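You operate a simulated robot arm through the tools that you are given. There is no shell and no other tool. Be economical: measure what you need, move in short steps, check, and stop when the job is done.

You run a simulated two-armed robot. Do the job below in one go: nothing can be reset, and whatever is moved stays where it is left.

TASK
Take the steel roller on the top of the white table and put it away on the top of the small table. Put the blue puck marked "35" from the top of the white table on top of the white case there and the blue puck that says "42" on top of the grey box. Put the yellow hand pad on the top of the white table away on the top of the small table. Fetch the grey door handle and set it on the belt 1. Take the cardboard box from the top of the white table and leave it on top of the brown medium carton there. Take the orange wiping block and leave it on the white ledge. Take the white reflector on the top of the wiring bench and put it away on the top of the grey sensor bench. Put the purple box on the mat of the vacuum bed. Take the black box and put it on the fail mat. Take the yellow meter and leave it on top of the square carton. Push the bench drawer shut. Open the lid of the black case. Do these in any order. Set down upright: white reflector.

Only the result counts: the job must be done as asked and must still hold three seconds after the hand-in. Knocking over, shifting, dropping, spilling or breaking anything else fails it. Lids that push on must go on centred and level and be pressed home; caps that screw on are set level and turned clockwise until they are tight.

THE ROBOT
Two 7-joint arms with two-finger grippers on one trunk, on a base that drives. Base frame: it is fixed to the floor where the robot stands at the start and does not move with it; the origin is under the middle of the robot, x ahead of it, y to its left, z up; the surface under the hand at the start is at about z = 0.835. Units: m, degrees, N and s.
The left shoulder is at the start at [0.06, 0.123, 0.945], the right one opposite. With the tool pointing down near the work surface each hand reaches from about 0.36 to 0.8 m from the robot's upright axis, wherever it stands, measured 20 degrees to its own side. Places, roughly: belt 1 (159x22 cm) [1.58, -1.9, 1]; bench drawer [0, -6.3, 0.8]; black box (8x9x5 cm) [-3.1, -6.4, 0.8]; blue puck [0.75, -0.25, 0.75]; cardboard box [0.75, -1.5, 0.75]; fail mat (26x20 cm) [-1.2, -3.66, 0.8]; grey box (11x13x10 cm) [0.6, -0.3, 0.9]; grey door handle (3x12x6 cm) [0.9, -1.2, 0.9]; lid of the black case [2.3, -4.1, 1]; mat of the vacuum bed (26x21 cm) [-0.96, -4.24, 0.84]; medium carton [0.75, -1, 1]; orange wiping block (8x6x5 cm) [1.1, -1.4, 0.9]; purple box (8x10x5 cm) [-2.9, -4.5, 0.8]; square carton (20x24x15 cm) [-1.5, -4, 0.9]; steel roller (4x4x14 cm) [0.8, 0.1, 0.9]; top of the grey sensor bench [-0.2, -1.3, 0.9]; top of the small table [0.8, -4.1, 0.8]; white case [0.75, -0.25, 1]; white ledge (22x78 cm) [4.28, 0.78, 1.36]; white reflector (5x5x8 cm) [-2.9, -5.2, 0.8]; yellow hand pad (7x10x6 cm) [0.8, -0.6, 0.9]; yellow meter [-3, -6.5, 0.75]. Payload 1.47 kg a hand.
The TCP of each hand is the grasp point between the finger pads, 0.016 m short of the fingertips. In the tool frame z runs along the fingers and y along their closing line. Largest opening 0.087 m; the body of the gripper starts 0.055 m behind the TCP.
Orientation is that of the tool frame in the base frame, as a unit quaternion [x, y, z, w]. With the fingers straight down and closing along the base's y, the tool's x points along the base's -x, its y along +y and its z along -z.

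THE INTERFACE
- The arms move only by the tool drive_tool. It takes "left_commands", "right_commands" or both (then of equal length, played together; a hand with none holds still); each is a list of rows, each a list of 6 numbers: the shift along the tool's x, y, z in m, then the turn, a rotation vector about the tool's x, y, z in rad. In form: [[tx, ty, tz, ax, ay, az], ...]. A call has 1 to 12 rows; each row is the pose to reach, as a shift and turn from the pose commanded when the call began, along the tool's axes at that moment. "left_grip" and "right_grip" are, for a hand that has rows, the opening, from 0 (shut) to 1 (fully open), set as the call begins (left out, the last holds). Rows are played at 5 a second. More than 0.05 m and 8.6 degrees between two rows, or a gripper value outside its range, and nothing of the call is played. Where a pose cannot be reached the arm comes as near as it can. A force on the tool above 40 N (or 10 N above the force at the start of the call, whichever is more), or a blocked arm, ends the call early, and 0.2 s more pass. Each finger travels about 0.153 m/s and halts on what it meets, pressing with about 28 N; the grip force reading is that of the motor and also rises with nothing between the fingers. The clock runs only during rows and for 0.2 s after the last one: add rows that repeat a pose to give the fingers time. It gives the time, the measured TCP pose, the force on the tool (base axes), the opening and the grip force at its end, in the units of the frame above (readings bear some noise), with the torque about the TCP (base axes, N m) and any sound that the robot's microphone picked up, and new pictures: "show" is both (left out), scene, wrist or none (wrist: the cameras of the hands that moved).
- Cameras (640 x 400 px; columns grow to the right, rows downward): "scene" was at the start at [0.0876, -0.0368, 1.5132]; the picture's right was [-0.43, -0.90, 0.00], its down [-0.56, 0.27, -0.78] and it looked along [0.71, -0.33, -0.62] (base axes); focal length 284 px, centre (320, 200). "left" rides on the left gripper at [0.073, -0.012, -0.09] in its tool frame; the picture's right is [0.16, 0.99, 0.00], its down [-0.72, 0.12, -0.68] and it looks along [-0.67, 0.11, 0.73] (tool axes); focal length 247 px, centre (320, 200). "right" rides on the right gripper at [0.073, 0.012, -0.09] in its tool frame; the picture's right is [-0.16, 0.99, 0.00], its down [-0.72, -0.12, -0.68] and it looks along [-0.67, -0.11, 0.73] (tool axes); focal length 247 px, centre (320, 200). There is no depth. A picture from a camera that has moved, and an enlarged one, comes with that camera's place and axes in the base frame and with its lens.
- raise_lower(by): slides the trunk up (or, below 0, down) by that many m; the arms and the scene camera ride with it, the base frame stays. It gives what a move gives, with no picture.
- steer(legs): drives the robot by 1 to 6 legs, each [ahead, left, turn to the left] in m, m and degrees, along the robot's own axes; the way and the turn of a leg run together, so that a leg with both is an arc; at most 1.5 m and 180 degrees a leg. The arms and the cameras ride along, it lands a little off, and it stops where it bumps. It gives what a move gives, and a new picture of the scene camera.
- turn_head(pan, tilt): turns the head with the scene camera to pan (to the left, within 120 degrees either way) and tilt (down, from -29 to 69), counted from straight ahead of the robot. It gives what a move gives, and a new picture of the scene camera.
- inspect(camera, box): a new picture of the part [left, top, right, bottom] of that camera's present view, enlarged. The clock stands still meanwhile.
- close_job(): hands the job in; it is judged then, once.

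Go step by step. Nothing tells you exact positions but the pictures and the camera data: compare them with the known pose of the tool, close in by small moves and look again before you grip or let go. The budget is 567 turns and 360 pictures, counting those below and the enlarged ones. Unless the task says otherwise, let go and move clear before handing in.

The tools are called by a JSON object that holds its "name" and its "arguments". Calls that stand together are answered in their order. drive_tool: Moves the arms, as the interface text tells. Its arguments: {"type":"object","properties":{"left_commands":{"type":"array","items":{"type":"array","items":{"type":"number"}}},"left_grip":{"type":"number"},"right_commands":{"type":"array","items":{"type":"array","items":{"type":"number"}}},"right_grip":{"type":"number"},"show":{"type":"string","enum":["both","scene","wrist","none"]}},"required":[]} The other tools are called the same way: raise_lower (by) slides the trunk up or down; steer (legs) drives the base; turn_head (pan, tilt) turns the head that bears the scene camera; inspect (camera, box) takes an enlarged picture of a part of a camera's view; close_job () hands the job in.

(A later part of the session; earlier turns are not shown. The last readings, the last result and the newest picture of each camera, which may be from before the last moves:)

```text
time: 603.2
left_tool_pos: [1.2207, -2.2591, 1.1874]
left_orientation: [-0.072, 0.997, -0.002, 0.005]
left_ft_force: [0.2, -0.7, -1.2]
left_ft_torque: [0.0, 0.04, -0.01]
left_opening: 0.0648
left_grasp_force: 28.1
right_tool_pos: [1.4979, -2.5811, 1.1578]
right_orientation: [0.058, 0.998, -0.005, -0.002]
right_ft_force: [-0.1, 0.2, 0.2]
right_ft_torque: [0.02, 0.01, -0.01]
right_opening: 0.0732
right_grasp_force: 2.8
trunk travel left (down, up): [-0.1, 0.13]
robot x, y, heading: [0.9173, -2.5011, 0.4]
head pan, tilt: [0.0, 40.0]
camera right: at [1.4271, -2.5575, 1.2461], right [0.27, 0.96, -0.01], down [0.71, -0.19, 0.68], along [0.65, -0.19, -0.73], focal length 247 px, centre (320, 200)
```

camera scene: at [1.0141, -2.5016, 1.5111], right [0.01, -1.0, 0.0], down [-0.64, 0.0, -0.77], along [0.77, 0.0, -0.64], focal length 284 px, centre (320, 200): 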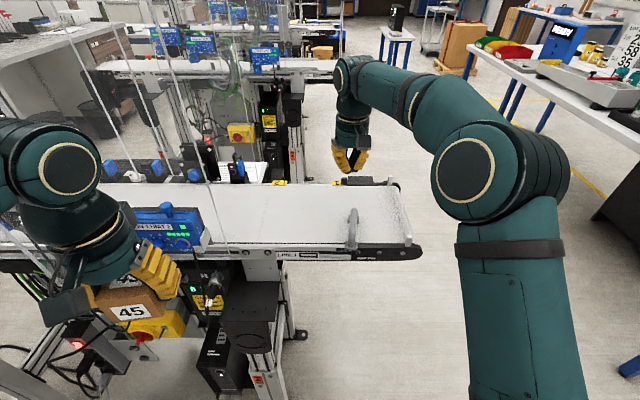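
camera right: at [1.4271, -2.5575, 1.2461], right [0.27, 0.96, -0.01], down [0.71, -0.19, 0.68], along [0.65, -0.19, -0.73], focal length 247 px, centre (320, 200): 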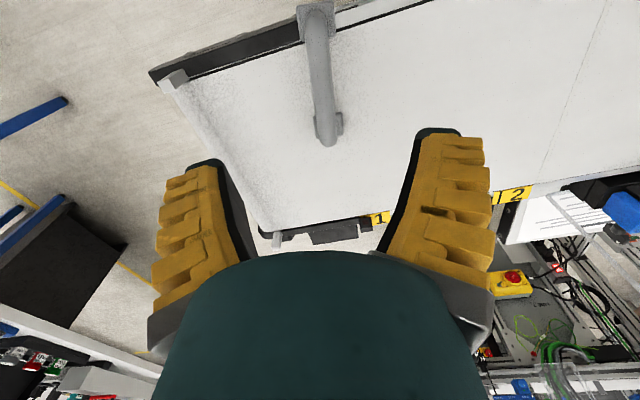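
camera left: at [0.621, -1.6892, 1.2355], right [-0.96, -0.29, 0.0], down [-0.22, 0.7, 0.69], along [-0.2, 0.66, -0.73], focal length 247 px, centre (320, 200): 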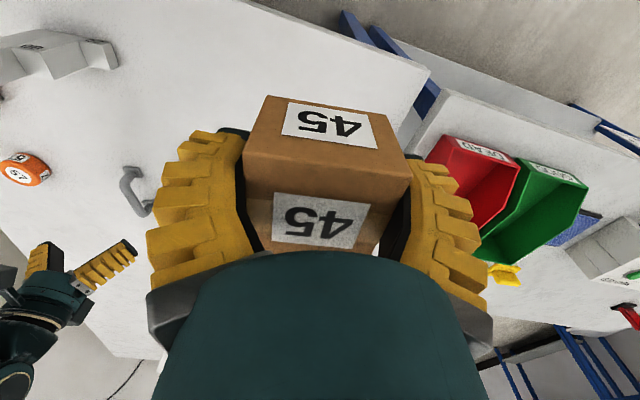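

Bar centre ≈(1.485,-2.574). Descend and grip firmly.

{"name": "drive_tool", "arguments": {"right_commands": [[0.006, 0.003, 0.03, 0, 0, 0.01], [0.0116, 0.0047, 0.065, 0, 0, 0.02], [0.0116, 0.0047, 0.095, 0, 0, 0.02], [0.0116, 0.0047, 0.106, 0, 0, 0.02], [0.0116, 0.0047, 0.106, 0, 0, 0.02]], "show": "wrist"}}

```text
time: 604.4
left_tool_pos: [1.2207, -2.2587, 1.1877]
left_orientation: [-0.072, 0.997, -0.001, 0.005]
left_ft_force: [-0.5, -0.4, -0.5]
left_ft_torque: [-0.01, -0.01, 0.01]
left_opening: 0.0647
left_grasp_force: 27.8
right_tool_pos: [1.4844, -2.577, 1.0492]
right_orientation: [0.068, 0.998, -0.007, -0.002]
right_ft_force: [0.0, 0.2, 0.2]
right_ft_torque: [-0.01, 0.01, -0.02]
right_opening: 0.0731
right_grasp_force: 2.5
trunk travel left (down, up): [-0.1, 0.13]
robot x, y, heading: [0.9215, -2.5034, 0.1]
head pan, tilt: [0.0, 40.0]
camera right: at [1.4138, -2.5543, 1.1381], right [0.29, 0.96, -0.01], down [0.7, -0.21, 0.68], along [0.65, -0.21, -0.73], focal length 247 px, centre (320, 200)
```

right: 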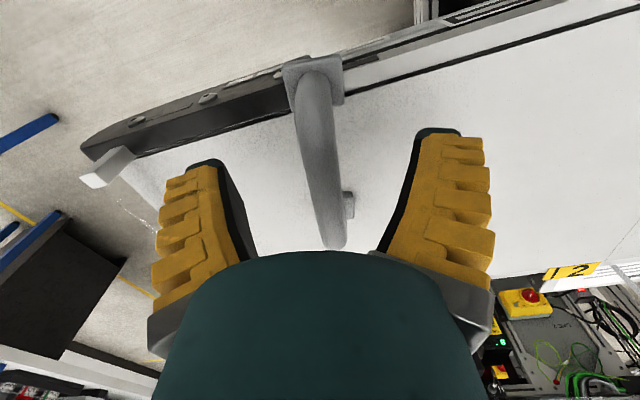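

{"name": "drive_tool", "arguments": {"right_commands": [[0, 0, 0, 0, 0, 0], [0, 0, 0, 0, 0, 0], [0, 0, 0, 0, 0, 0], [0, 0, 0, 0, 0, 0], [0, 0, -0.004, 0, 0, 0], [0, 0, -0.01, 0, 0, 0], [0, 0, -0.018, 0, 0, 0], [0, 0, -0.025, 0, 0, 0]], "right_grip": 0, "show": "wrist"}}

```text
time: 606.2
left_tool_pos: [1.2201, -2.2594, 1.188]
left_orientation: [-0.072, 0.997, -0.001, 0.004]
left_ft_force: [0.2, -1.0, -1.1]
left_ft_torque: [0.0, 0.01, 0.03]
left_opening: 0.0649
left_grasp_force: 27.8
right_tool_pos: [1.4859, -2.5746, 1.0742]
right_orientation: [0.068, 0.998, -0.006, -0.002]
right_ft_force: [0.7, -0.1, -0.1]
right_ft_torque: [0.0, -0.01, 0.03]
right_opening: 0.006
right_grasp_force: 28.2
trunk travel left (down, up): [-0.1, 0.13]
robot x, y, heading: [0.9156, -2.5037, 0.4]
head pan, tilt: [0.0, 40.0]
camera right: at [1.416, -2.5518, 1.1635], right [0.29, 0.96, -0.01], down [0.71, -0.21, 0.68], along [0.65, -0.21, -0.73], focal length 247 px, centre (320, 200)
```

right: 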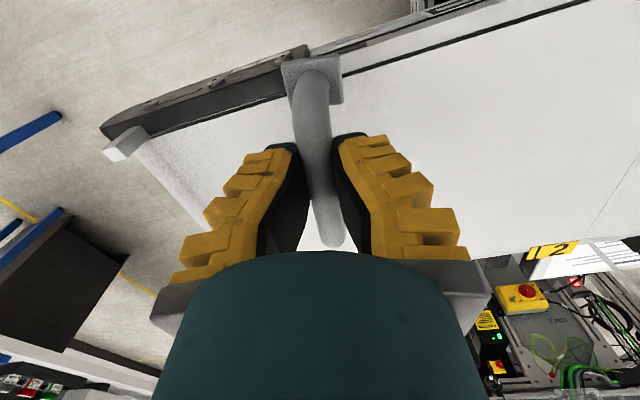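

{"name": "drive_tool", "arguments": {"right_commands": [[-0.005, 0.001, -0.005, 0, 0, 0], [-0.015, 0.002, -0.01, 0, 0, 0], [-0.027, 0.0037, -0.01, 0, 0, 0], [-0.039, 0.0053, -0.01, 0, 0, 0], [-0.051, 0.007, -0.01, 0, 0, 0], [-0.063, 0.0086, -0.01, 0, 0, 0], [-0.075, 0.0103, -0.01, 0, 0, 0], [-0.085, 0.0116, -0.01, 0, 0, 0], [-0.0892, 0.0122, -0.01, 0, 0, 0]], "show": "scene"}}

{"name": "drive_tool", "arguments": {"right_commands": [[0, 0, 0.01, 0, 0, 0], [0, 0, 0.018, 0, 0, 0], [0, 0, 0.024, 0, 0, 0], [0, 0, 0.028, 0, 0, 0]], "show": "none"}}

```text
time: 608.2
left_tool_pos: [1.2222, -2.2607, 1.1867]
left_orientation: [-0.072, 0.997, -0.002, 0.004]
left_ft_force: [0.0, 0.2, -1.2]
left_ft_torque: [-0.02, 0.02, -0.01]
left_opening: 0.0646
left_grasp_force: 27.7
right_tool_pos: [1.5767, -2.5758, 1.0831]
right_orientation: [0.068, 0.998, -0.005, -0.002]
right_ft_force: [0.0, -0.4, -0.1]
right_ft_torque: [0.01, 0.02, -0.01]
right_opening: 0.006
right_grasp_force: 28.1
trunk travel left (down, up): [-0.1, 0.13]
robot x, y, heading: [0.918, -2.5058, 0.2]
head pan, tilt: [0.0, 40.0]
camera scene: at [1.0141, -2.5017, 1.5111], right [0.01, -1.0, 0.0], down [-0.64, 0.0, -0.77], along [0.77, 0.0, -0.64], focal length 284 px, centre (320, 200)
```

scene: 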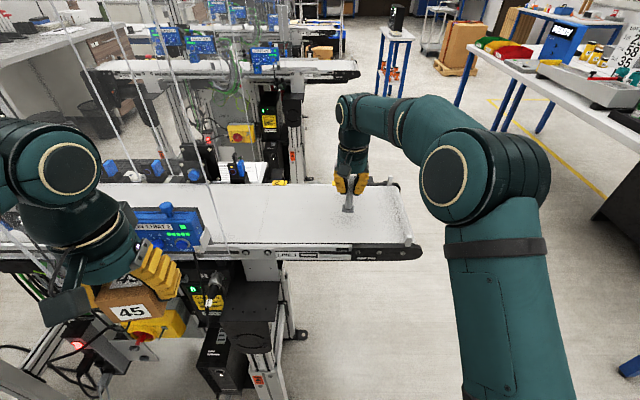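

```text
time: 609.2
left_tool_pos: [1.2202, -2.2593, 1.1865]
left_orientation: [-0.072, 0.997, -0.002, 0.005]
left_ft_force: [0.5, -0.4, -0.9]
left_ft_torque: [0.02, -0.01, 0.01]
left_opening: 0.0645
left_grasp_force: 27.8
right_tool_pos: [1.5769, -2.5745, 1.055]
right_orientation: [0.068, 0.998, -0.005, -0.002]
right_ft_force: [0.0, -0.1, -0.7]
right_ft_torque: [-0.04, 0.03, -0.01]
right_opening: 0.0061
right_grasp_force: 28.4
trunk travel left (down, up): [-0.1, 0.13]
robot x, y, heading: [0.9172, -2.5049, 0.3]
head pan, tilt: [0.0, 40.0]
```

{"name": "drive_tool", "arguments": {"right_commands": [[0, 0, 0.003, 0, 0, 0], [0, 0, 0.006, 0, 0, 0], [0, 0, 0.009, 0, 0, 0]], "show": "none"}}

```text
time: 610.0
left_tool_pos: [1.22, -2.258, 1.1887]
left_orientation: [-0.071, 0.997, -0.002, 0.005]
left_ft_force: [0.6, 0.2, -1.2]
left_ft_torque: [-0.01, 0.0, -0.04]
left_opening: 0.0645
left_grasp_force: 27.9
right_tool_pos: [1.5757, -2.5745, 1.049]
right_orientation: [0.068, 0.998, -0.004, 0.002]
right_ft_force: [7.1, 2.6, 18.8]
right_ft_torque: [0.11, 0.4, -0.06]
right_opening: 0.0108
right_grasp_force: 27.9
trunk travel left (down, up): [-0.1, 0.13]
robot x, y, heading: [0.9182, -2.4998, 0.1]
head pan, tilt: [0.0, 40.0]
```

Contact on the belt. Ease and release, then rise.

{"name": "drive_tool", "arguments": {"right_commands": [[0, 0, -0.003, 0, 0, 0], [0, 0, -0.003, 0, 0, 0]], "show": "none"}}

{"name": "drive_tool", "arguments": {"right_commands": [[0, 0, 0, 0, 0, 0], [0, 0, 0, 0, 0, 0], [0, 0, 0, 0, 0, 0], [0, 0, -0.02, 0, 0, 0], [0, 0, -0.05, 0, 0, 0], [0, 0, -0.09, 0, 0, 0], [0, 0, -0.13, 0, 0, 0]], "right_grip": 0.7, "show": "both"}}

```text
time: 610.6
left_tool_pos: [1.2195, -2.2586, 1.186]
left_orientation: [-0.071, 0.997, -0.001, 0.005]
left_ft_force: [0.8, 0.0, -1.4]
left_ft_torque: [0.03, 0.01, -0.01]
left_opening: 0.0644
left_grasp_force: 27.8
right_tool_pos: [1.5765, -2.5746, 1.0495]
right_orientation: [0.068, 0.998, -0.006, -0.002]
right_ft_force: [8.5, 3.8, 15.2]
right_ft_torque: [0.01, -0.36, 0.03]
right_opening: 0.0099
right_grasp_force: 28.0
trunk travel left (down, up): [-0.1, 0.13]
robot x, y, heading: [0.9183, -2.4999, 0.4]
head pan, tilt: [0.0, 40.0]
```

```text
time: 612.2
left_tool_pos: [1.2213, -2.2598, 1.1887]
left_orientation: [-0.071, 0.997, -0.001, 0.004]
left_ft_force: [-1.0, 0.5, -0.5]
left_ft_torque: [0.01, 0.01, 0.02]
left_opening: 0.0648
left_grasp_force: 27.7
right_tool_pos: [1.5769, -2.5741, 1.1819]
right_orientation: [0.068, 0.998, -0.006, -0.003]
right_ft_force: [-0.5, 0.3, 0.3]
right_ft_torque: [0.0, 0.01, -0.02]
right_opening: 0.0651
right_grasp_force: 3.3
trunk travel left (down, up): [-0.1, 0.13]
robot x, y, heading: [0.9207, -2.4997, 0.4]
head pan, tilt: [0.0, 40.0]
camera scene: at [1.0137, -2.5016, 1.5112], right [0.01, -1.0, 0.0], down [-0.64, 0.0, -0.77], along [0.77, 0.0, -0.64], focal length 284 px, centre (320, 200)
camera right: at [1.5066, -2.5512, 1.2707], right [0.29, 0.96, -0.01], down [0.71, -0.21, 0.68], along [0.65, -0.21, -0.73], focal length 247 px, centre (320, 200)
```

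scene: 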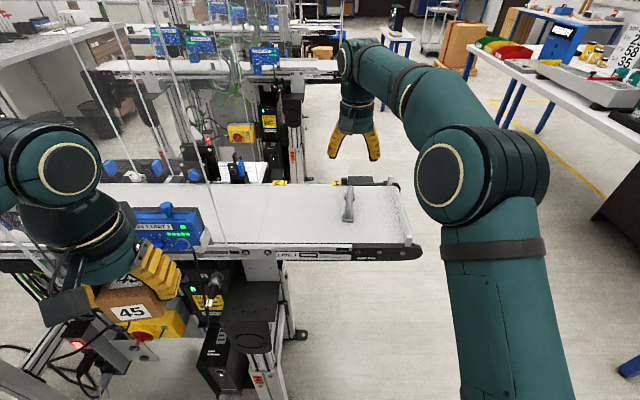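
right: 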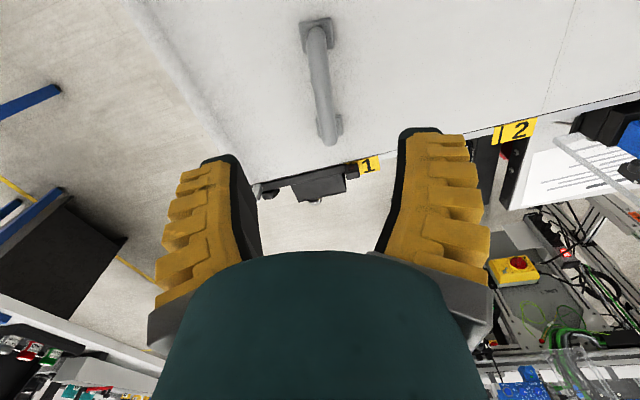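

Handle is properly on belt 1. I retract the right hand with a protective yaw.

{"name": "drive_tool", "arguments": {"right_commands": [[0, 0, -0.01, 0, 0, -0.1], [0, 0, -0.01, 0, 0, -0.2], [0, 0, -0.01, 0, 0, -0.3], [0.03, -0.01, -0.01, 0, 0, -0.35], [0.06, -0.02, -0.01, 0, 0, -0.35], [0.09, -0.03, -0.01, 0, 0, -0.35], [0.12, -0.04, -0.01, 0, 0, -0.35], [0.15, -0.05, -0.01, 0, 0, -0.35], [0.18, -0.06, -0.01, 0, 0, -0.35], [0.21, -0.07, 0.0, 0, 0, -0.35], [0.24, -0.08, 0.01, 0, 0, -0.35]], "right_grip": 1, "show": "none"}}

```text
time: 614.6
left_tool_pos: [1.2198, -2.2609, 1.188]
left_orientation: [-0.072, 0.997, -0.001, 0.004]
left_ft_force: [0.1, 0.3, -0.9]
left_ft_torque: [0.01, 0.02, -0.02]
left_opening: 0.0642
left_grasp_force: 28.3
right_tool_pos: [1.3273, -2.6212, 1.1725]
right_orientation: [-0.107, 0.994, -0.006, -0.003]
right_ft_force: [-0.8, -0.3, 0.1]
right_ft_torque: [-0.03, 0.01, 0.01]
right_opening: 0.0869
right_grasp_force: 0.0
trunk travel left (down, up): [-0.1, 0.13]
robot x, y, heading: [0.9183, -2.5063, 0.1]
head pan, tilt: [0.0, 40.0]
```

Now back to the white table for the orange block.

{"name": "steer", "arguments": {"legs": [[-0.07, 0.1, 0], [0, 0, 90], [0.39, 0, 0]]}}

{"name": "inspect", "arguments": {"camera": "scene", "box": [300, 200, 500, 340]}}

```text
time: 622.1
left_tool_pos: [0.6021, -1.7031, 1.1872]
left_orientation: [0.754, -0.656, -0.002, -0.004]
left_ft_force: [0.3, 0.4, -1.8]
left_ft_torque: [-0.04, 0.0, 0.04]
left_opening: 0.064
left_grasp_force: 27.7
right_tool_pos: [0.9653, -1.5958, 1.1733]
right_orientation: [0.777, -0.629, 0.006, 0.0]
right_ft_force: [-0.5, 1.0, -0.4]
right_ft_torque: [0.01, -0.03, -0.02]
right_opening: 0.0869
right_grasp_force: 0.0
trunk travel left (down, up): [-0.1, 0.13]
robot x, y, heading: [0.8443, -2.0059, 90.3]
head pan, tilt: [0.0, 40.0]
camera scene: at [0.8435, -1.9099, 1.5111], right [1.0, 0.0, 0.0], down [0.0, -0.64, -0.77], along [0.0, 0.77, -0.64], focal length 284 px, centre (320, 200)
```

scene: 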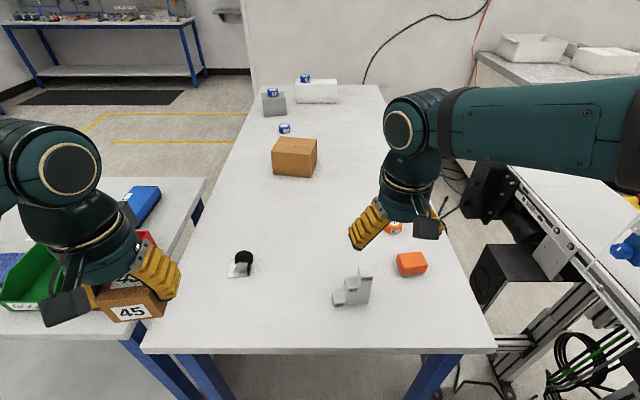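

```text
2.86 times, centred on (400, 270) of scene
camera zoom: at [0.8435, -1.9099, 1.5111], right [1.0, 0.0, 0.0], down [0.0, -0.64, -0.77], along [0.0, 0.77, -0.64], focal length 812 px, centre (91, 0)
```

zoom: 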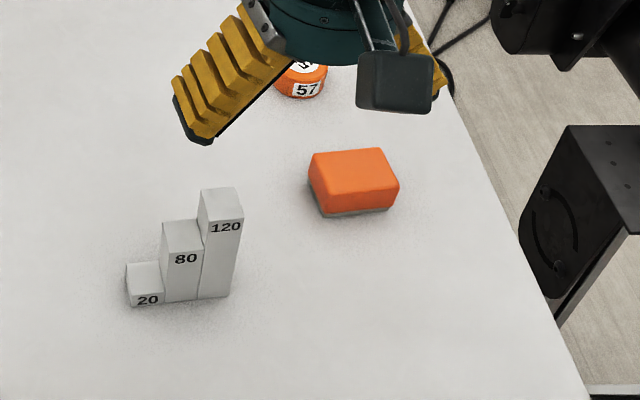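

Orange block centre ≈(1.097,-1.41), ~7.5 cm along x. The right hand goes above it.

{"name": "drive_tool", "arguments": {"right_commands": [[-0.02, -0.022, 0, 0, 0, 0.03], [-0.042, -0.046, 0, 0, 0, 0.06], [-0.064, -0.07, 0.01, 0, 0, 0.105], [-0.087, -0.094, 0.03, 0, 0, 0.105], [-0.11, -0.119, 0.06, 0, 0, 0.105], [-0.133, -0.144, 0.09, 0, 0, 0.105], [-0.1545, -0.1675, 0.12, 0, 0, 0.105], [-0.1545, -0.1675, 0.16, 0, 0, 0.105], [-0.1545, -0.1675, 0.2, 0, 0, 0.105], [-0.1545, -0.1675, 0.2, 0, 0, 0.105]], "right_grip": 1, "show": "wrist"}}

```text
time: 624.3
left_tool_pos: [0.6027, -1.7023, 1.1873]
left_orientation: [0.754, -0.657, -0.002, -0.004]
left_ft_force: [-0.3, -0.2, -0.8]
left_ft_torque: [-0.01, 0.02, 0.03]
left_opening: 0.064
left_grasp_force: 27.7
right_tool_pos: [1.0979, -1.4097, 0.9721]
right_orientation: [0.743, -0.67, 0.006, -0.002]
right_ft_force: [-0.3, 0.4, -0.7]
right_ft_torque: [0.04, 0.05, 0.03]
right_opening: 0.0869
right_grasp_force: 0.1
trunk travel left (down, up): [-0.1, 0.13]
robot x, y, heading: [0.8401, -2.0071, 89.9]
head pan, tilt: [0.0, 40.0]
camera right: at [1.0925, -1.4819, 1.0624], right [-1.0, 0.05, -0.01], down [0.03, 0.73, 0.68], along [0.05, 0.68, -0.74], focal length 247 px, centre (320, 200)
```

right: 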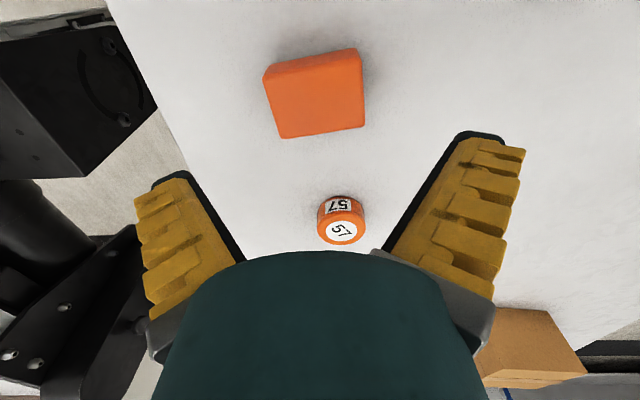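

Aligned. Descend and grip the orange block.

{"name": "drive_tool", "arguments": {"right_commands": [[0.0034, -0.004, 0.04, 0, 0, 0], [0.0034, -0.004, 0.08, 0, 0, 0], [0.0034, -0.004, 0.112, 0, 0, 0], [0.0034, -0.004, 0.112, 0, 0, 0]], "show": "none"}}

{"name": "drive_tool", "arguments": {"right_commands": [[0, 0, 0, 0, 0, 0], [0, 0, 0, 0, 0, 0], [0, 0, 0, 0, 0, 0], [0, 0, 0, 0, 0, 0]], "right_grip": 0, "show": "wrist"}}

```text
time: 625.3
left_tool_pos: [0.6021, -1.7026, 1.1875]
left_orientation: [0.754, -0.657, -0.002, -0.004]
left_ft_force: [-0.4, 0.3, -1.3]
left_ft_torque: [0.02, 0.01, -0.03]
left_opening: 0.0641
left_grasp_force: 27.3
right_tool_pos: [1.104, -1.4156, 0.8629]
right_orientation: [0.743, -0.67, 0.005, -0.002]
right_ft_force: [-0.5, -0.7, -0.6]
right_ft_torque: [0.01, -0.01, -0.03]
right_opening: 0.0868
right_grasp_force: 0.1
trunk travel left (down, up): [-0.1, 0.13]
robot x, y, heading: [0.8425, -2.0081, 90.1]
head pan, tilt: [0.0, 40.0]
```

```text
time: 626.3
left_tool_pos: [0.6024, -1.7031, 1.1877]
left_orientation: [0.754, -0.657, -0.002, -0.005]
left_ft_force: [0.8, -0.5, -1.4]
left_ft_torque: [-0.02, -0.04, 0.01]
left_opening: 0.0638
left_grasp_force: 28.2
right_tool_pos: [1.104, -1.4151, 0.8634]
right_orientation: [0.743, -0.669, 0.006, -0.002]
right_ft_force: [-1.1, 1.5, 2.7]
right_ft_torque: [0.05, 0.13, -0.01]
right_opening: 0.0741
right_grasp_force: 28.2
trunk travel left (down, up): [-0.1, 0.13]
robot x, y, heading: [0.8438, -2.0049, 90.0]
head pan, tilt: [0.0, 40.0]
camera right: at [1.0993, -1.4873, 0.9527], right [-1.0, 0.05, -0.01], down [0.03, 0.74, 0.68], along [0.04, 0.68, -0.74], focal length 247 px, centre (320, 200)
```

right: 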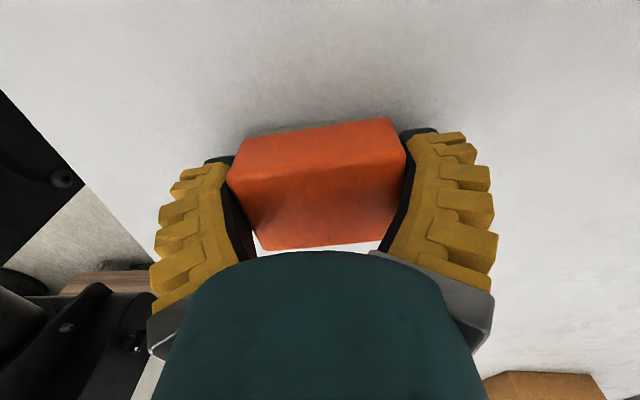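

Gripped. Lift slowly and retract.

{"name": "drive_tool", "arguments": {"right_commands": [[0, 0, -0.004, 0, 0, 0], [0, 0, -0.01, 0, 0, 0], [0, 0, -0.018, 0, 0, 0], [0, 0, -0.03, 0, 0, 0], [0, 0, -0.045, 0, 0, 0], [0, 0, -0.06, 0, 0, 0], [0, 0, -0.08, 0, 0, 0], [0, 0, -0.1, 0, 0, 0], [0, 0, -0.12, 0, 0, 0], [0, 0, -0.14, 0, 0, 0], [0, 0, -0.16, 0, 0, 0], [0, 0, -0.18, 0, 0, 0]], "show": "none"}}

{"name": "drive_tool", "arguments": {"right_commands": [[0.01, 0.007, -0.01, 0, 0, 0], [0.03, 0.021, -0.025, 0, 0, 0], [0.05, 0.036, -0.04, 0, 0, 0], [0.07, 0.05, -0.055, 0, 0, 0], [0.09, 0.064, -0.07, 0, 0, 0], [0.11, 0.078, -0.085, 0, 0, 0], [0.13, 0.092, -0.1, 0, 0, 0], [0.15, 0.107, -0.11, 0, 0, 0], [0.173, 0.123, -0.11, 0, 0, 0]], "show": "wrist"}}

```text
time: 628.9
left_tool_pos: [0.6018, -1.704, 1.1875]
left_orientation: [0.754, -0.656, -0.003, -0.004]
left_ft_force: [-0.4, -0.7, -1.2]
left_ft_torque: [0.01, 0.02, -0.01]
left_opening: 0.0637
left_grasp_force: 28.5
right_tool_pos: [1.1005, -1.4149, 1.0416]
right_orientation: [0.743, -0.669, 0.006, -0.001]
right_ft_force: [0.7, -0.2, -0.2]
right_ft_torque: [0.01, -0.03, -0.01]
right_opening: 0.0738
right_grasp_force: 28.1
trunk travel left (down, up): [-0.1, 0.13]
robot x, y, heading: [0.8424, -2.0067, 90.1]
head pan, tilt: [0.0, 40.0]
```

```text
time: 630.9
left_tool_pos: [0.6025, -1.703, 1.1877]
left_orientation: [0.754, -0.656, -0.002, -0.005]
left_ft_force: [-0.6, -0.5, -0.9]
left_ft_torque: [0.01, 0.01, 0.01]
left_opening: 0.0637
left_grasp_force: 27.8
right_tool_pos: [0.9975, -1.5999, 1.1524]
right_orientation: [0.743, -0.669, 0.006, -0.001]
right_ft_force: [-0.8, -0.7, -1.0]
right_ft_torque: [-0.02, -0.02, -0.01]
right_opening: 0.0736
right_grasp_force: 28.3
trunk travel left (down, up): [-0.1, 0.13]
robot x, y, heading: [0.8417, -2.0035, 90.1]
head pan, tilt: [0.0, 40.0]
camera right: at [0.9929, -1.6722, 1.2425], right [-1.0, 0.05, -0.01], down [0.03, 0.74, 0.68], along [0.05, 0.68, -0.74], focal length 247 px, centre (320, 200)
```

right: 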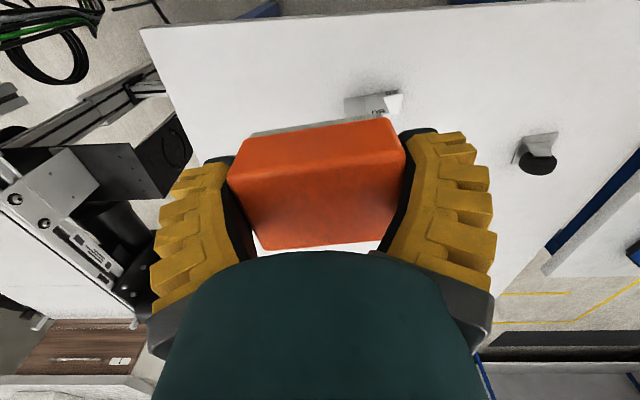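

Both held. I check the left grip on box 45 before the trip around to the carton.

{"name": "inspect", "arguments": {"camera": "left", "box": [100, 60, 540, 300]}}

{"name": "steer", "arguments": {"legs": [[-0.38, 0, 0], [0, 1.15, 0], [0, 1.1, 0]]}}

```text
1.45 times, centred on (320, 180) of left
camera zoom: at [0.624, -1.774, 1.2763], right [-0.96, -0.29, -0.01], down [-0.22, 0.69, 0.69], along [-0.2, 0.66, -0.73], focal length 359 px, centre (320, 229)
```

zoom: 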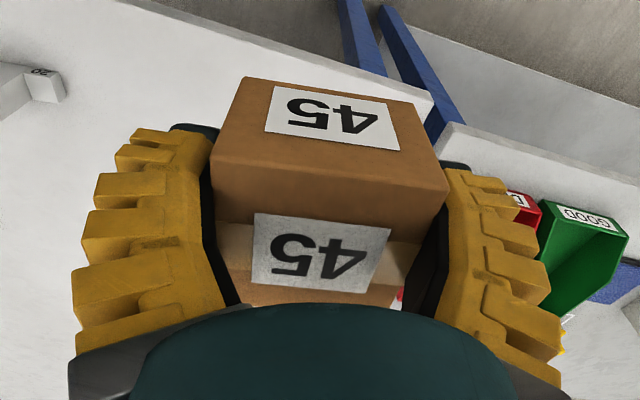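

```text
time: 652.9
left_tool_pos: [-1.6378, -2.027, 1.1873]
left_orientation: [0.734, -0.679, -0.001, -0.003]
left_ft_force: [1.5, -0.2, -1.3]
left_ft_torque: [-0.01, 0.03, 0.02]
left_opening: 0.0633
left_grasp_force: 28.2
right_tool_pos: [-1.234, -1.9469, 1.1518]
right_orientation: [0.722, -0.692, 0.006, -0.001]
right_ft_force: [0.3, 0.0, -0.4]
right_ft_torque: [-0.02, 0.02, 0.02]
right_opening: 0.0729
right_grasp_force: 28.4
trunk travel left (down, up): [-0.1, 0.13]
robot x, y, heading: [-1.4123, -2.3443, 86.3]
head pan, tilt: [0.0, 40.0]
camera scene: at [-1.4078, -2.2489, 1.5111], right [1.0, -0.06, 0.0], down [-0.04, -0.64, -0.77], along [0.05, 0.76, -0.64], focal length 284 px, centre (320, 200)
```

scene: 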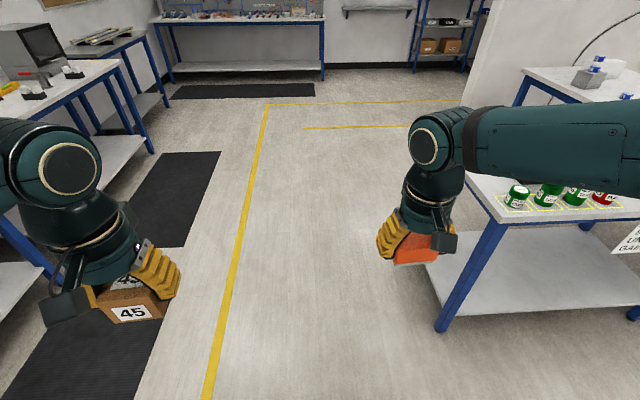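

{"name": "steer", "arguments": {"legs": [[0, 0.05, 3.7], [0.9, 0, 0], [0.85, 0, 0], [0, 0, -90], [1.15, 0, 0]]}}

{"name": "turn_head", "arguments": {"pan": -15, "tilt": 35}}

```text
time: 671.6
left_tool_pos: [-0.0466, -0.3069, 1.1881]
left_orientation: [-0.085, 0.996, -0.001, 0.005]
left_ft_force: [1.1, 0.5, -0.7]
left_ft_torque: [0.01, 0.02, -0.01]
left_opening: 0.0628
left_grasp_force: 28.0
right_tool_pos: [0.0685, -0.6991, 1.1529]
right_orientation: [-0.067, 0.998, -0.006, -0.003]
right_ft_force: [1.0, 0.7, -0.6]
right_ft_torque: [0.01, 0.02, -0.02]
right_opening: 0.0727
right_grasp_force: 27.8
trunk travel left (down, up): [-0.1, 0.13]
robot x, y, heading: [-0.3394, -0.5568, 1.8]
head pan, tilt: [0.0, 40.0]
camera scene: at [-0.2477, -0.5547, 1.5111], right [0.03, -1.0, 0.0], down [-0.64, -0.02, -0.77], along [0.77, 0.02, -0.64], focal length 284 px, centre (320, 200)
```

scene: 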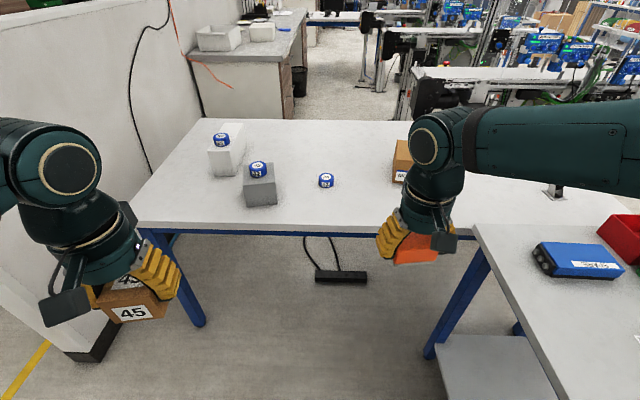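

```text
time: 672.4
left_tool_pos: [-0.0491, -0.3072, 1.1874]
left_orientation: [-0.085, 0.996, -0.001, 0.004]
left_ft_force: [0.6, -0.6, -1.6]
left_ft_torque: [-0.01, 0.0, -0.02]
left_opening: 0.0626
left_grasp_force: 28.2
right_tool_pos: [0.0705, -0.6997, 1.1534]
right_orientation: [-0.067, 0.998, -0.006, -0.004]
right_ft_force: [-0.4, -0.2, -0.2]
right_ft_torque: [0.0, 0.02, 0.02]
right_opening: 0.0729
right_grasp_force: 28.4
trunk travel left (down, up): [-0.1, 0.13]
robot x, y, heading: [-0.3432, -0.5573, 1.9]
head pan, tilt: [-15.0, 35.0]
camera scene: at [-0.2473, -0.5775, 1.5187], right [-0.23, -0.97, 0.0], down [-0.56, 0.13, -0.82], along [0.8, -0.19, -0.57], focal length 284 px, centre (320, 200)
```

scene: 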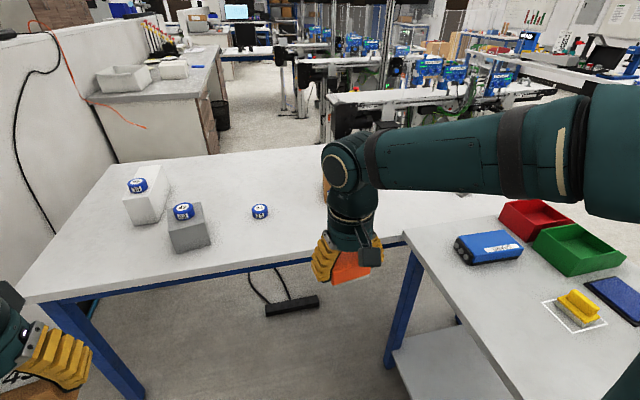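

I drive forward and turn toward the carton (heading ≈ −30°).

{"name": "steer", "arguments": {"legs": [[0.43, 0, 0], [0, 0, -32]]}}

{"name": "turn_head", "arguments": {"pan": 5, "tilt": 42}}

```text
time: 676.6
left_tool_pos: [0.4642, -0.4946, 1.188]
left_orientation: [0.198, 0.98, -0.003, 0.004]
left_ft_force: [0.3, 0.1, -1.4]
left_ft_torque: [0.03, 0.02, -0.03]
left_opening: 0.0629
left_grasp_force: 28.0
right_tool_pos: [0.3509, -0.8882, 1.1528]
right_orientation: [0.215, 0.977, -0.004, -0.004]
right_ft_force: [0.5, 0.7, -0.2]
right_ft_torque: [0.03, 0.0, 0.03]
right_opening: 0.0727
right_grasp_force: 28.0
trunk travel left (down, up): [-0.1, 0.13]
robot x, y, heading: [0.0809, -0.5482, -30.8]
head pan, tilt: [-15.0, 35.0]
camera scene: at [0.1505, -0.6149, 1.5187], right [-0.72, -0.7, 0.0], down [-0.4, 0.41, -0.82], along [0.57, -0.59, -0.57], focal length 284 px, centre (320, 200)
```

scene: 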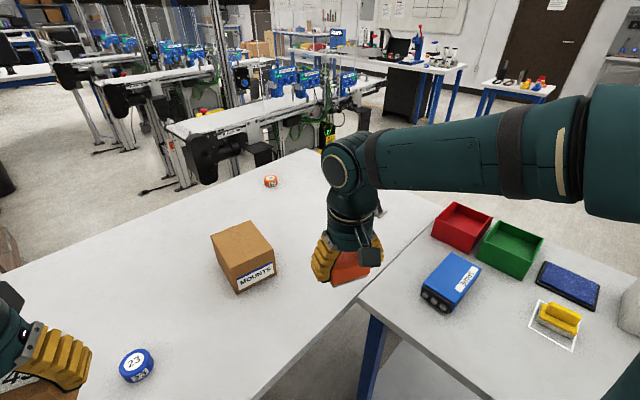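

```text
time: 677.4
left_tool_pos: [0.464, -0.494, 1.1874]
left_orientation: [0.198, 0.98, -0.003, 0.004]
left_ft_force: [0.0, 0.3, -0.9]
left_ft_torque: [-0.01, 0.05, 0.03]
left_opening: 0.0623
left_grasp_force: 28.2
right_tool_pos: [0.3514, -0.8882, 1.1522]
right_orientation: [0.214, 0.977, -0.005, -0.004]
right_ft_force: [-0.1, -0.1, -0.9]
right_ft_torque: [-0.01, -0.01, 0.03]
right_opening: 0.0728
right_grasp_force: 27.5
trunk travel left (down, up): [-0.1, 0.13]
robot x, y, heading: [0.0789, -0.542, -30.6]
head pan, tilt: [5.0, 42.0]
camera scene: at [0.1644, -0.588, 1.5082], right [-0.43, -0.9, 0.0], down [-0.6, 0.29, -0.74], along [0.67, -0.32, -0.67], focal length 284 px, centre (320, 200)
```

scene: 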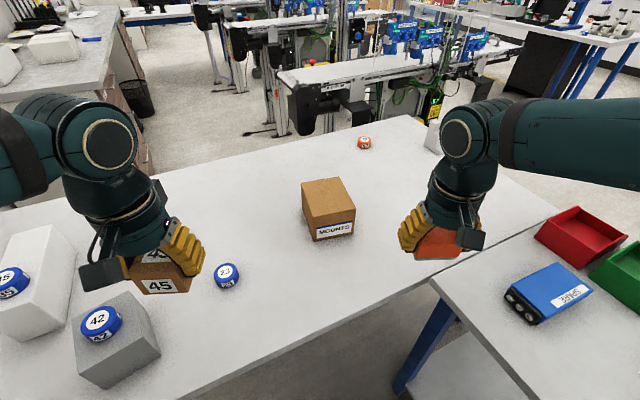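

Carton top centre ≈(0.73,-0.885). I carry box 45 toward it in gentle steps, yawing to the arm's safe side.

{"name": "drive_tool", "arguments": {"left_commands": [[-0.01, -0.006, 0, 0, 0, 0.03], [-0.028, -0.018, 0, 0, 0, 0.06], [-0.048, -0.03, 0, 0, 0, 0.09], [-0.068, -0.043, 0, 0, 0, 0.12], [-0.088, -0.056, 0, 0, 0, 0.15], [-0.108, -0.069, 0, 0, 0, 0.18], [-0.128, -0.081, 0, 0, 0, 0.21], [-0.148, -0.094, 0, 0, 0, 0.24], [-0.168, -0.107, 0, 0, 0, 0.27], [-0.188, -0.12, 0, 0, 0, 0.3], [-0.208, -0.132, 0, 0, 0, 0.33], [-0.225, -0.143, 0, 0, 0, 0.35]], "show": "none"}}

```text
time: 680.0
left_tool_pos: [0.6169, -0.7125, 1.1901]
left_orientation: [0.366, 0.931, -0.002, 0.005]
left_ft_force: [0.6, 0.3, -0.5]
left_ft_torque: [0.01, 0.04, -0.01]
left_opening: 0.0626
left_grasp_force: 27.9
right_tool_pos: [0.3515, -0.8882, 1.1519]
right_orientation: [0.215, 0.977, -0.004, -0.005]
right_ft_force: [0.1, -1.0, -0.5]
right_ft_torque: [0.02, 0.01, 0.05]
right_opening: 0.0728
right_grasp_force: 27.5
trunk travel left (down, up): [-0.1, 0.13]
robot x, y, heading: [0.0765, -0.5452, -30.8]
head pan, tilt: [5.0, 42.0]
```

{"name": "drive_tool", "arguments": {"left_commands": [[-0.01, -0.002, 0, 0, 0, 0], [-0.03, -0.007, 0, 0, 0, 0], [-0.052, -0.012, 0, 0, 0, 0], [-0.074, -0.017, 0, 0, 0, 0], [-0.096, -0.022, 0, 0, 0, 0], [-0.118, -0.027, 0, 0, 0, 0], [-0.14, -0.032, 0, 0, 0, 0], [-0.162, -0.037, 0, 0, 0, 0], [-0.184, -0.042, 0, 0, 0, 0], [-0.2, -0.045, 0, 0, 0, 0], [-0.204, -0.046, 0, 0, 0, 0]], "show": "both"}}

```text
time: 682.4
left_tool_pos: [0.7068, -0.8579, 1.1821]
left_orientation: [0.366, 0.931, -0.001, 0.004]
left_ft_force: [-0.1, 0.7, -0.9]
left_ft_torque: [0.01, -0.02, 0.0]
left_opening: 0.0627
left_grasp_force: 27.7
left hand out of reach, approached as far as the arm can: row 9, 10, 11
right_tool_pos: [0.3517, -0.8877, 1.1534]
right_orientation: [0.215, 0.977, -0.004, -0.005]
right_ft_force: [0.0, -0.5, 0.1]
right_ft_torque: [0.02, -0.03, 0.02]
right_opening: 0.0727
right_grasp_force: 28.2
trunk travel left (down, up): [-0.1, 0.13]
robot x, y, heading: [0.0821, -0.5441, -30.6]
head pan, tilt: [5.0, 42.0]
camera scene: at [0.164, -0.5873, 1.5083], right [-0.43, -0.9, 0.0], down [-0.6, 0.29, -0.74], along [0.67, -0.32, -0.67], focal length 284 px, centre (320, 200)
camera left: at [0.646, -0.8148, 1.2706], right [0.56, 0.83, 0.0], down [0.6, -0.4, 0.69], along [0.57, -0.38, -0.73], focal length 247 px, centre (320, 200)
```

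scene: 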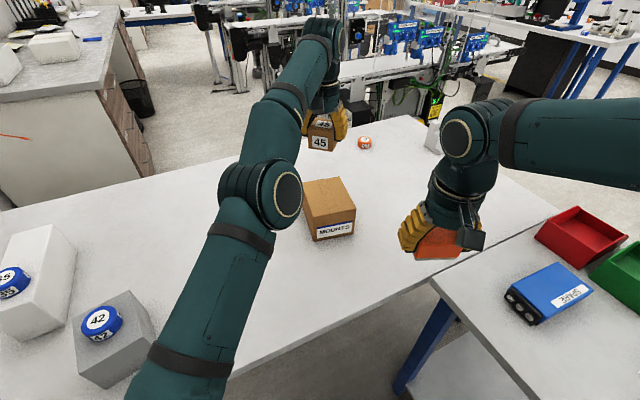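
left: 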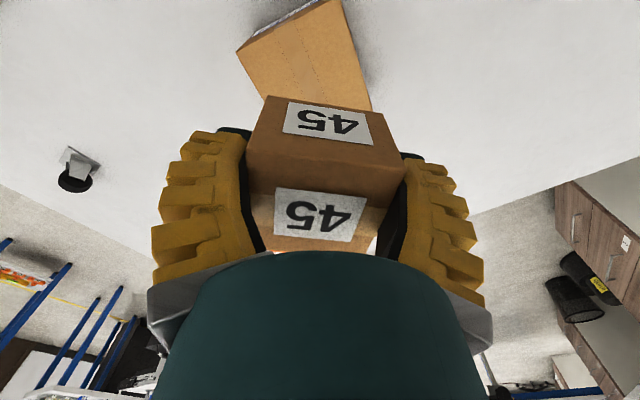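

Slightly short; I nudge the base 4 cm forward, then lower.

{"name": "steer", "arguments": {"legs": [[0.04, 0, 0]]}}

{"name": "drive_tool", "arguments": {"left_commands": [[0, 0, 0.01, 0, 0, 0], [0, 0, 0.03, 0, 0, 0], [0, 0, 0.05, 0, 0, 0], [0, 0, 0.07, 0, 0, 0], [0, 0, 0.09, 0, 0, 0], [0, 0, 0.11, 0, 0, 0], [0, 0, 0.13, 0, 0, 0], [0, 0, 0.145, 0, 0, 0]], "show": "wrist"}}

```text
time: 683.3
left_tool_pos: [0.7454, -0.8789, 1.1799]
left_orientation: [0.365, 0.931, -0.002, 0.003]
left_ft_force: [-0.2, -0.1, -2.0]
left_ft_torque: [0.04, 0.04, 0.01]
left_opening: 0.0628
left_grasp_force: 28.3
right_tool_pos: [0.3874, -0.9092, 1.1517]
right_orientation: [0.214, 0.977, -0.004, -0.005]
right_ft_force: [0.8, -0.6, -1.6]
right_ft_torque: [0.04, 0.04, -0.02]
right_opening: 0.0728
right_grasp_force: 27.6
trunk travel left (down, up): [-0.1, 0.13]
robot x, y, heading: [0.1172, -0.5676, -30.8]
head pan, tilt: [5.0, 42.0]
camera scene: at [0.2015, -0.6099, 1.508], right [-0.43, -0.9, 0.0], down [-0.6, 0.29, -0.74], along [0.67, -0.32, -0.67], focal length 284 px, centre (320, 200)
```

scene: 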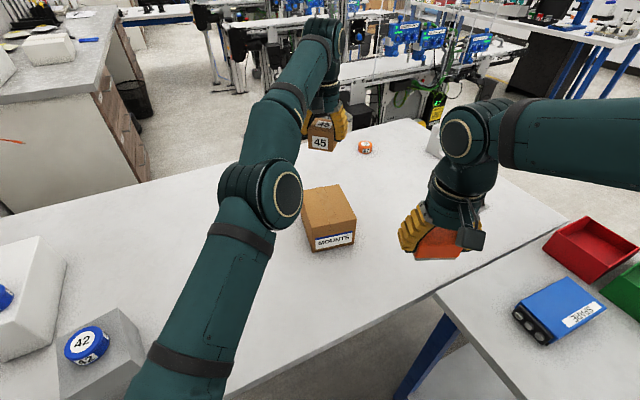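

```text
time: 685.1
left_tool_pos: [0.7446, -0.8779, 1.0361]
left_orientation: [0.364, 0.931, -0.001, 0.004]
left_ft_force: [0.4, -1.1, -1.0]
left_ft_torque: [0.01, 0.05, 0.0]
left_opening: 0.0627
left_grasp_force: 28.2
right_tool_pos: [0.3862, -0.9085, 1.1526]
right_orientation: [0.214, 0.977, -0.004, -0.004]
right_ft_force: [1.2, -0.2, -0.9]
right_ft_torque: [0.01, 0.01, 0.01]
right_opening: 0.0727
right_grasp_force: 28.3
trunk travel left (down, up): [-0.1, 0.13]
robot x, y, heading: [0.1169, -0.5639, -30.7]
head pan, tilt: [5.0, 42.0]
camera left: at [0.6836, -0.8359, 1.1251], right [0.56, 0.83, 0.0], down [0.61, -0.4, 0.69], along [0.57, -0.38, -0.73], focal length 247 px, centre (320, 200)
```

left: 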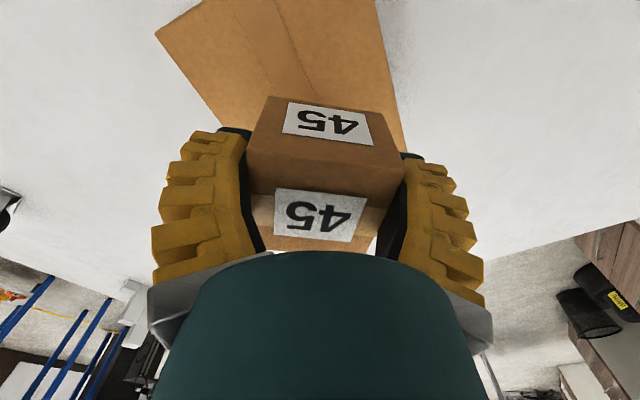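

{"name": "drive_tool", "arguments": {"left_commands": [[0.001, -0.006, 0.012, 0, 0, 0], [0.002, -0.0127, 0.026, 0, 0, 0], [0.002, -0.0127, 0.038, 0, 0, 0], [0.002, -0.0127, 0.045, 0, 0, 0], [0.002, -0.0127, 0.05, 0, 0, 0]], "show": "none"}}

{"name": "drive_tool", "arguments": {"left_commands": [[0, 0, 0.003, 0, 0, 0], [0, 0, 0.006, 0, 0, 0], [0, 0, 0.009, 0, 0, 0], [0, 0, 0.012, 0, 0, 0]], "show": "none"}}

```text
time: 686.3
left_tool_pos: [0.7341, -0.8875, 0.9861]
left_orientation: [0.365, 0.931, -0.002, 0.005]
left_ft_force: [-0.8, -0.4, -1.0]
left_ft_torque: [-0.03, 0.0, 0.02]
left_opening: 0.0623
left_grasp_force: 27.9
right_tool_pos: [0.3874, -0.909, 1.1527]
right_orientation: [0.215, 0.977, -0.004, -0.004]
right_ft_force: [0.0, -0.2, 0.3]
right_ft_torque: [0.01, 0.0, -0.02]
right_opening: 0.0727
right_grasp_force: 27.8
trunk travel left (down, up): [-0.1, 0.13]
robot x, y, heading: [0.1139, -0.5654, -30.9]
head pan, tilt: [5.0, 42.0]
```

```text
time: 687.3
left_tool_pos: [0.7337, -0.8864, 0.977]
left_orientation: [0.365, 0.931, -0.003, 0.008]
left_ft_force: [4.1, 0.6, 27.0]
left_ft_torque: [0.01, -0.03, 0.0]
left_opening: 0.0664
left_grasp_force: 27.7
right_tool_pos: [0.3847, -0.9072, 1.1528]
right_orientation: [0.214, 0.977, -0.004, -0.003]
right_ft_force: [-0.2, -0.3, -0.5]
right_ft_torque: [0.0, 0.01, 0.01]
right_opening: 0.0727
right_grasp_force: 28.5
trunk travel left (down, up): [-0.1, 0.13]
robot x, y, heading: [0.1144, -0.5666, -30.6]
head pan, tilt: [5.0, 42.0]
```

Contact. Ease, release, rise.

{"name": "drive_tool", "arguments": {"left_commands": [[0, 0, -0.004, 0, 0, 0], [0, 0, -0.004, 0, 0, 0]], "show": "none"}}

{"name": "drive_tool", "arguments": {"left_commands": [[0, 0, 0, 0, 0, 0], [0, 0, 0, 0, 0, 0], [0, 0, 0, 0, 0, 0], [0, 0, -0.02, 0, 0, 0], [0, 0, -0.05, 0, 0, 0], [0, 0, -0.09, 0, 0, 0], [0, 0, -0.13, 0, 0, 0], [0, 0, -0.17, 0, 0, 0]], "left_grip": 1, "show": "both"}}

```text
time: 687.9
left_tool_pos: [0.7341, -0.8872, 0.9778]
left_orientation: [0.365, 0.931, -0.002, 0.004]
left_ft_force: [2.8, 0.1, 12.0]
left_ft_torque: [-0.39, -0.48, 0.11]
left_opening: 0.066
left_grasp_force: 28.0
right_tool_pos: [0.3865, -0.9076, 1.153]
right_orientation: [0.214, 0.977, -0.004, -0.003]
right_ft_force: [0.0, 0.0, -0.6]
right_ft_torque: [-0.01, 0.03, 0.0]
right_opening: 0.0729
right_grasp_force: 27.4
trunk travel left (down, up): [-0.1, 0.13]
robot x, y, heading: [0.1139, -0.5682, -30.7]
head pan, tilt: [5.0, 42.0]
```

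```text
time: 689.7
left_tool_pos: [0.7332, -0.888, 1.1488]
left_orientation: [0.365, 0.931, -0.001, 0.005]
left_ft_force: [-1.1, 0.4, 0.0]
left_ft_torque: [-0.03, 0.03, 0.01]
left_opening: 0.0869
left_grasp_force: 0.0
right_tool_pos: [0.3857, -0.908, 1.1543]
right_orientation: [0.214, 0.977, -0.004, -0.004]
right_ft_force: [-0.2, 0.5, -1.2]
right_ft_torque: [-0.01, -0.02, -0.03]
right_opening: 0.073
right_grasp_force: 27.6
trunk travel left (down, up): [-0.1, 0.13]
robot x, y, heading: [0.1136, -0.567, -30.7]
head pan, tilt: [5.0, 42.0]
camera scene: at [0.1992, -0.6085, 1.5082], right [-0.43, -0.9, 0.0], down [-0.6, 0.29, -0.74], along [0.67, -0.32, -0.67], focal length 284 px, centre (320, 200)
camera left: at [0.6717, -0.8454, 1.2383], right [0.56, 0.83, 0.0], down [0.61, -0.4, 0.69], along [0.57, -0.38, -0.73], focal length 247 px, centre (320, 200)
```

scene: 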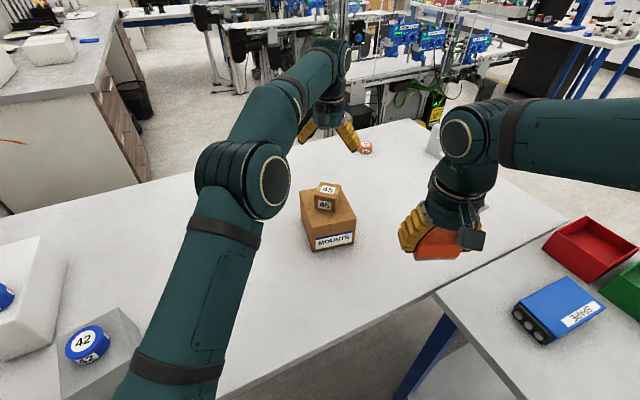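
left: 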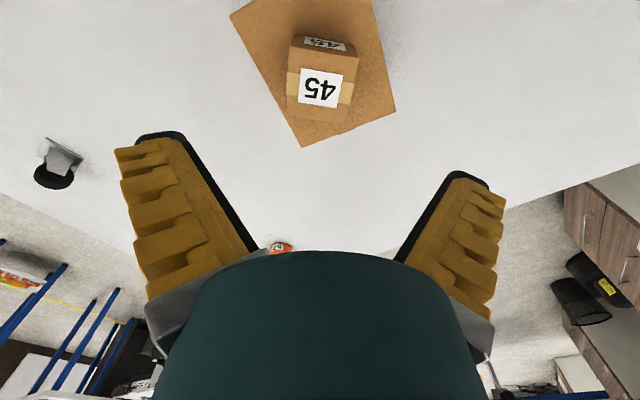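

Box 45 sits on the carton. I retract the left hand and look toward the ledge in the north-east.

{"name": "drive_tool", "arguments": {"left_commands": [[0.03, 0, 0, 0, 0, 0], [0.06, 0, 0, 0, 0, 0], [0.1, 0, 0, 0, 0, 0], [0.14, 0.01, 0, 0, 0, 0], [0.18, 0.02, 0, 0, 0, 0], [0.22, 0.03, 0, 0, 0, 0], [0.26, 0.04, 0, 0, 0, 0], [0.3, 0.05, 0, 0, 0, 0], [0.34, 0.06, 0, 0, 0, 0], [0.36, 0.07, 0, 0, 0, 0]], "show": "none"}}

{"name": "turn_head", "arguments": {"pan": 45, "tilt": 5}}

```text
time: 691.9
left_tool_pos: [0.5145, -0.5912, 1.1441]
left_orientation: [0.365, 0.931, -0.001, 0.004]
left_ft_force: [-0.2, -0.1, 0.3]
left_ft_torque: [0.02, 0.01, -0.01]
left_opening: 0.0866
left_grasp_force: 0.2
right_tool_pos: [0.3865, -0.908, 1.1517]
right_orientation: [0.213, 0.977, -0.004, -0.005]
right_ft_force: [0.5, 0.3, -0.1]
right_ft_torque: [0.0, 0.04, 0.01]
right_opening: 0.0729
right_grasp_force: 28.0
trunk travel left (down, up): [-0.1, 0.13]
robot x, y, heading: [0.119, -0.569, -30.6]
head pan, tilt: [5.0, 42.0]
```

```text
time: 693.0
left_tool_pos: [0.5146, -0.593, 1.1439]
left_orientation: [0.364, 0.931, -0.002, 0.004]
left_ft_force: [0.4, 0.7, -0.1]
left_ft_torque: [0.03, 0.02, 0.03]
left_opening: 0.0867
left_grasp_force: 0.1
right_tool_pos: [0.385, -0.9076, 1.1519]
right_orientation: [0.214, 0.977, -0.004, -0.004]
right_ft_force: [-0.5, -0.2, -1.7]
right_ft_torque: [0.03, 0.01, 0.03]
right_opening: 0.0727
right_grasp_force: 28.2
trunk travel left (down, up): [-0.1, 0.13]
robot x, y, heading: [0.1157, -0.5662, -30.8]
head pan, tilt: [45.0, 5.0]
camera scene: at [0.2132, -0.5498, 1.5668], right [0.25, -0.97, 0.0], down [-0.09, -0.02, -1.0], along [0.97, 0.25, -0.09], focal length 284 px, centre (320, 200)
```

scene: 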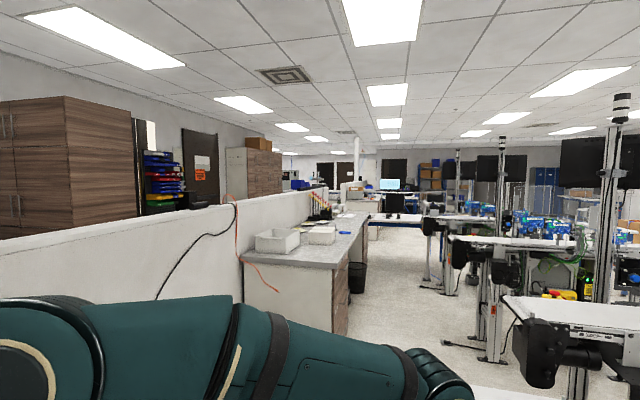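

{"name": "inspect", "arguments": {"camera": "scene", "box": [240, 150, 400, 250]}}

```text
4.00 times, centred on (320, 200) of scene
camera zoom: at [0.2132, -0.5498, 1.5668], right [0.25, -0.97, 0.0], down [-0.09, -0.02, -1.0], along [0.97, 0.25, -0.09], focal length 1138 px, centre (320, 200)
```

zoom: 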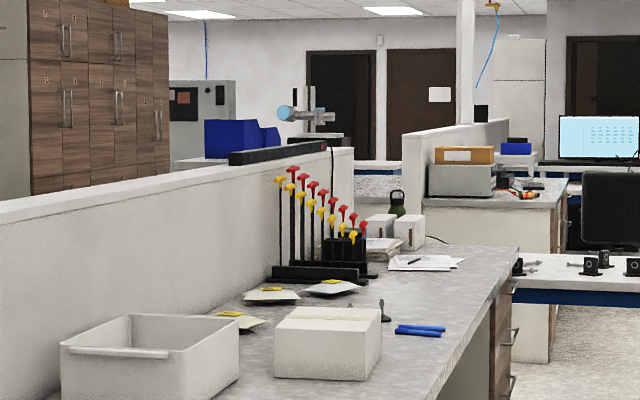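

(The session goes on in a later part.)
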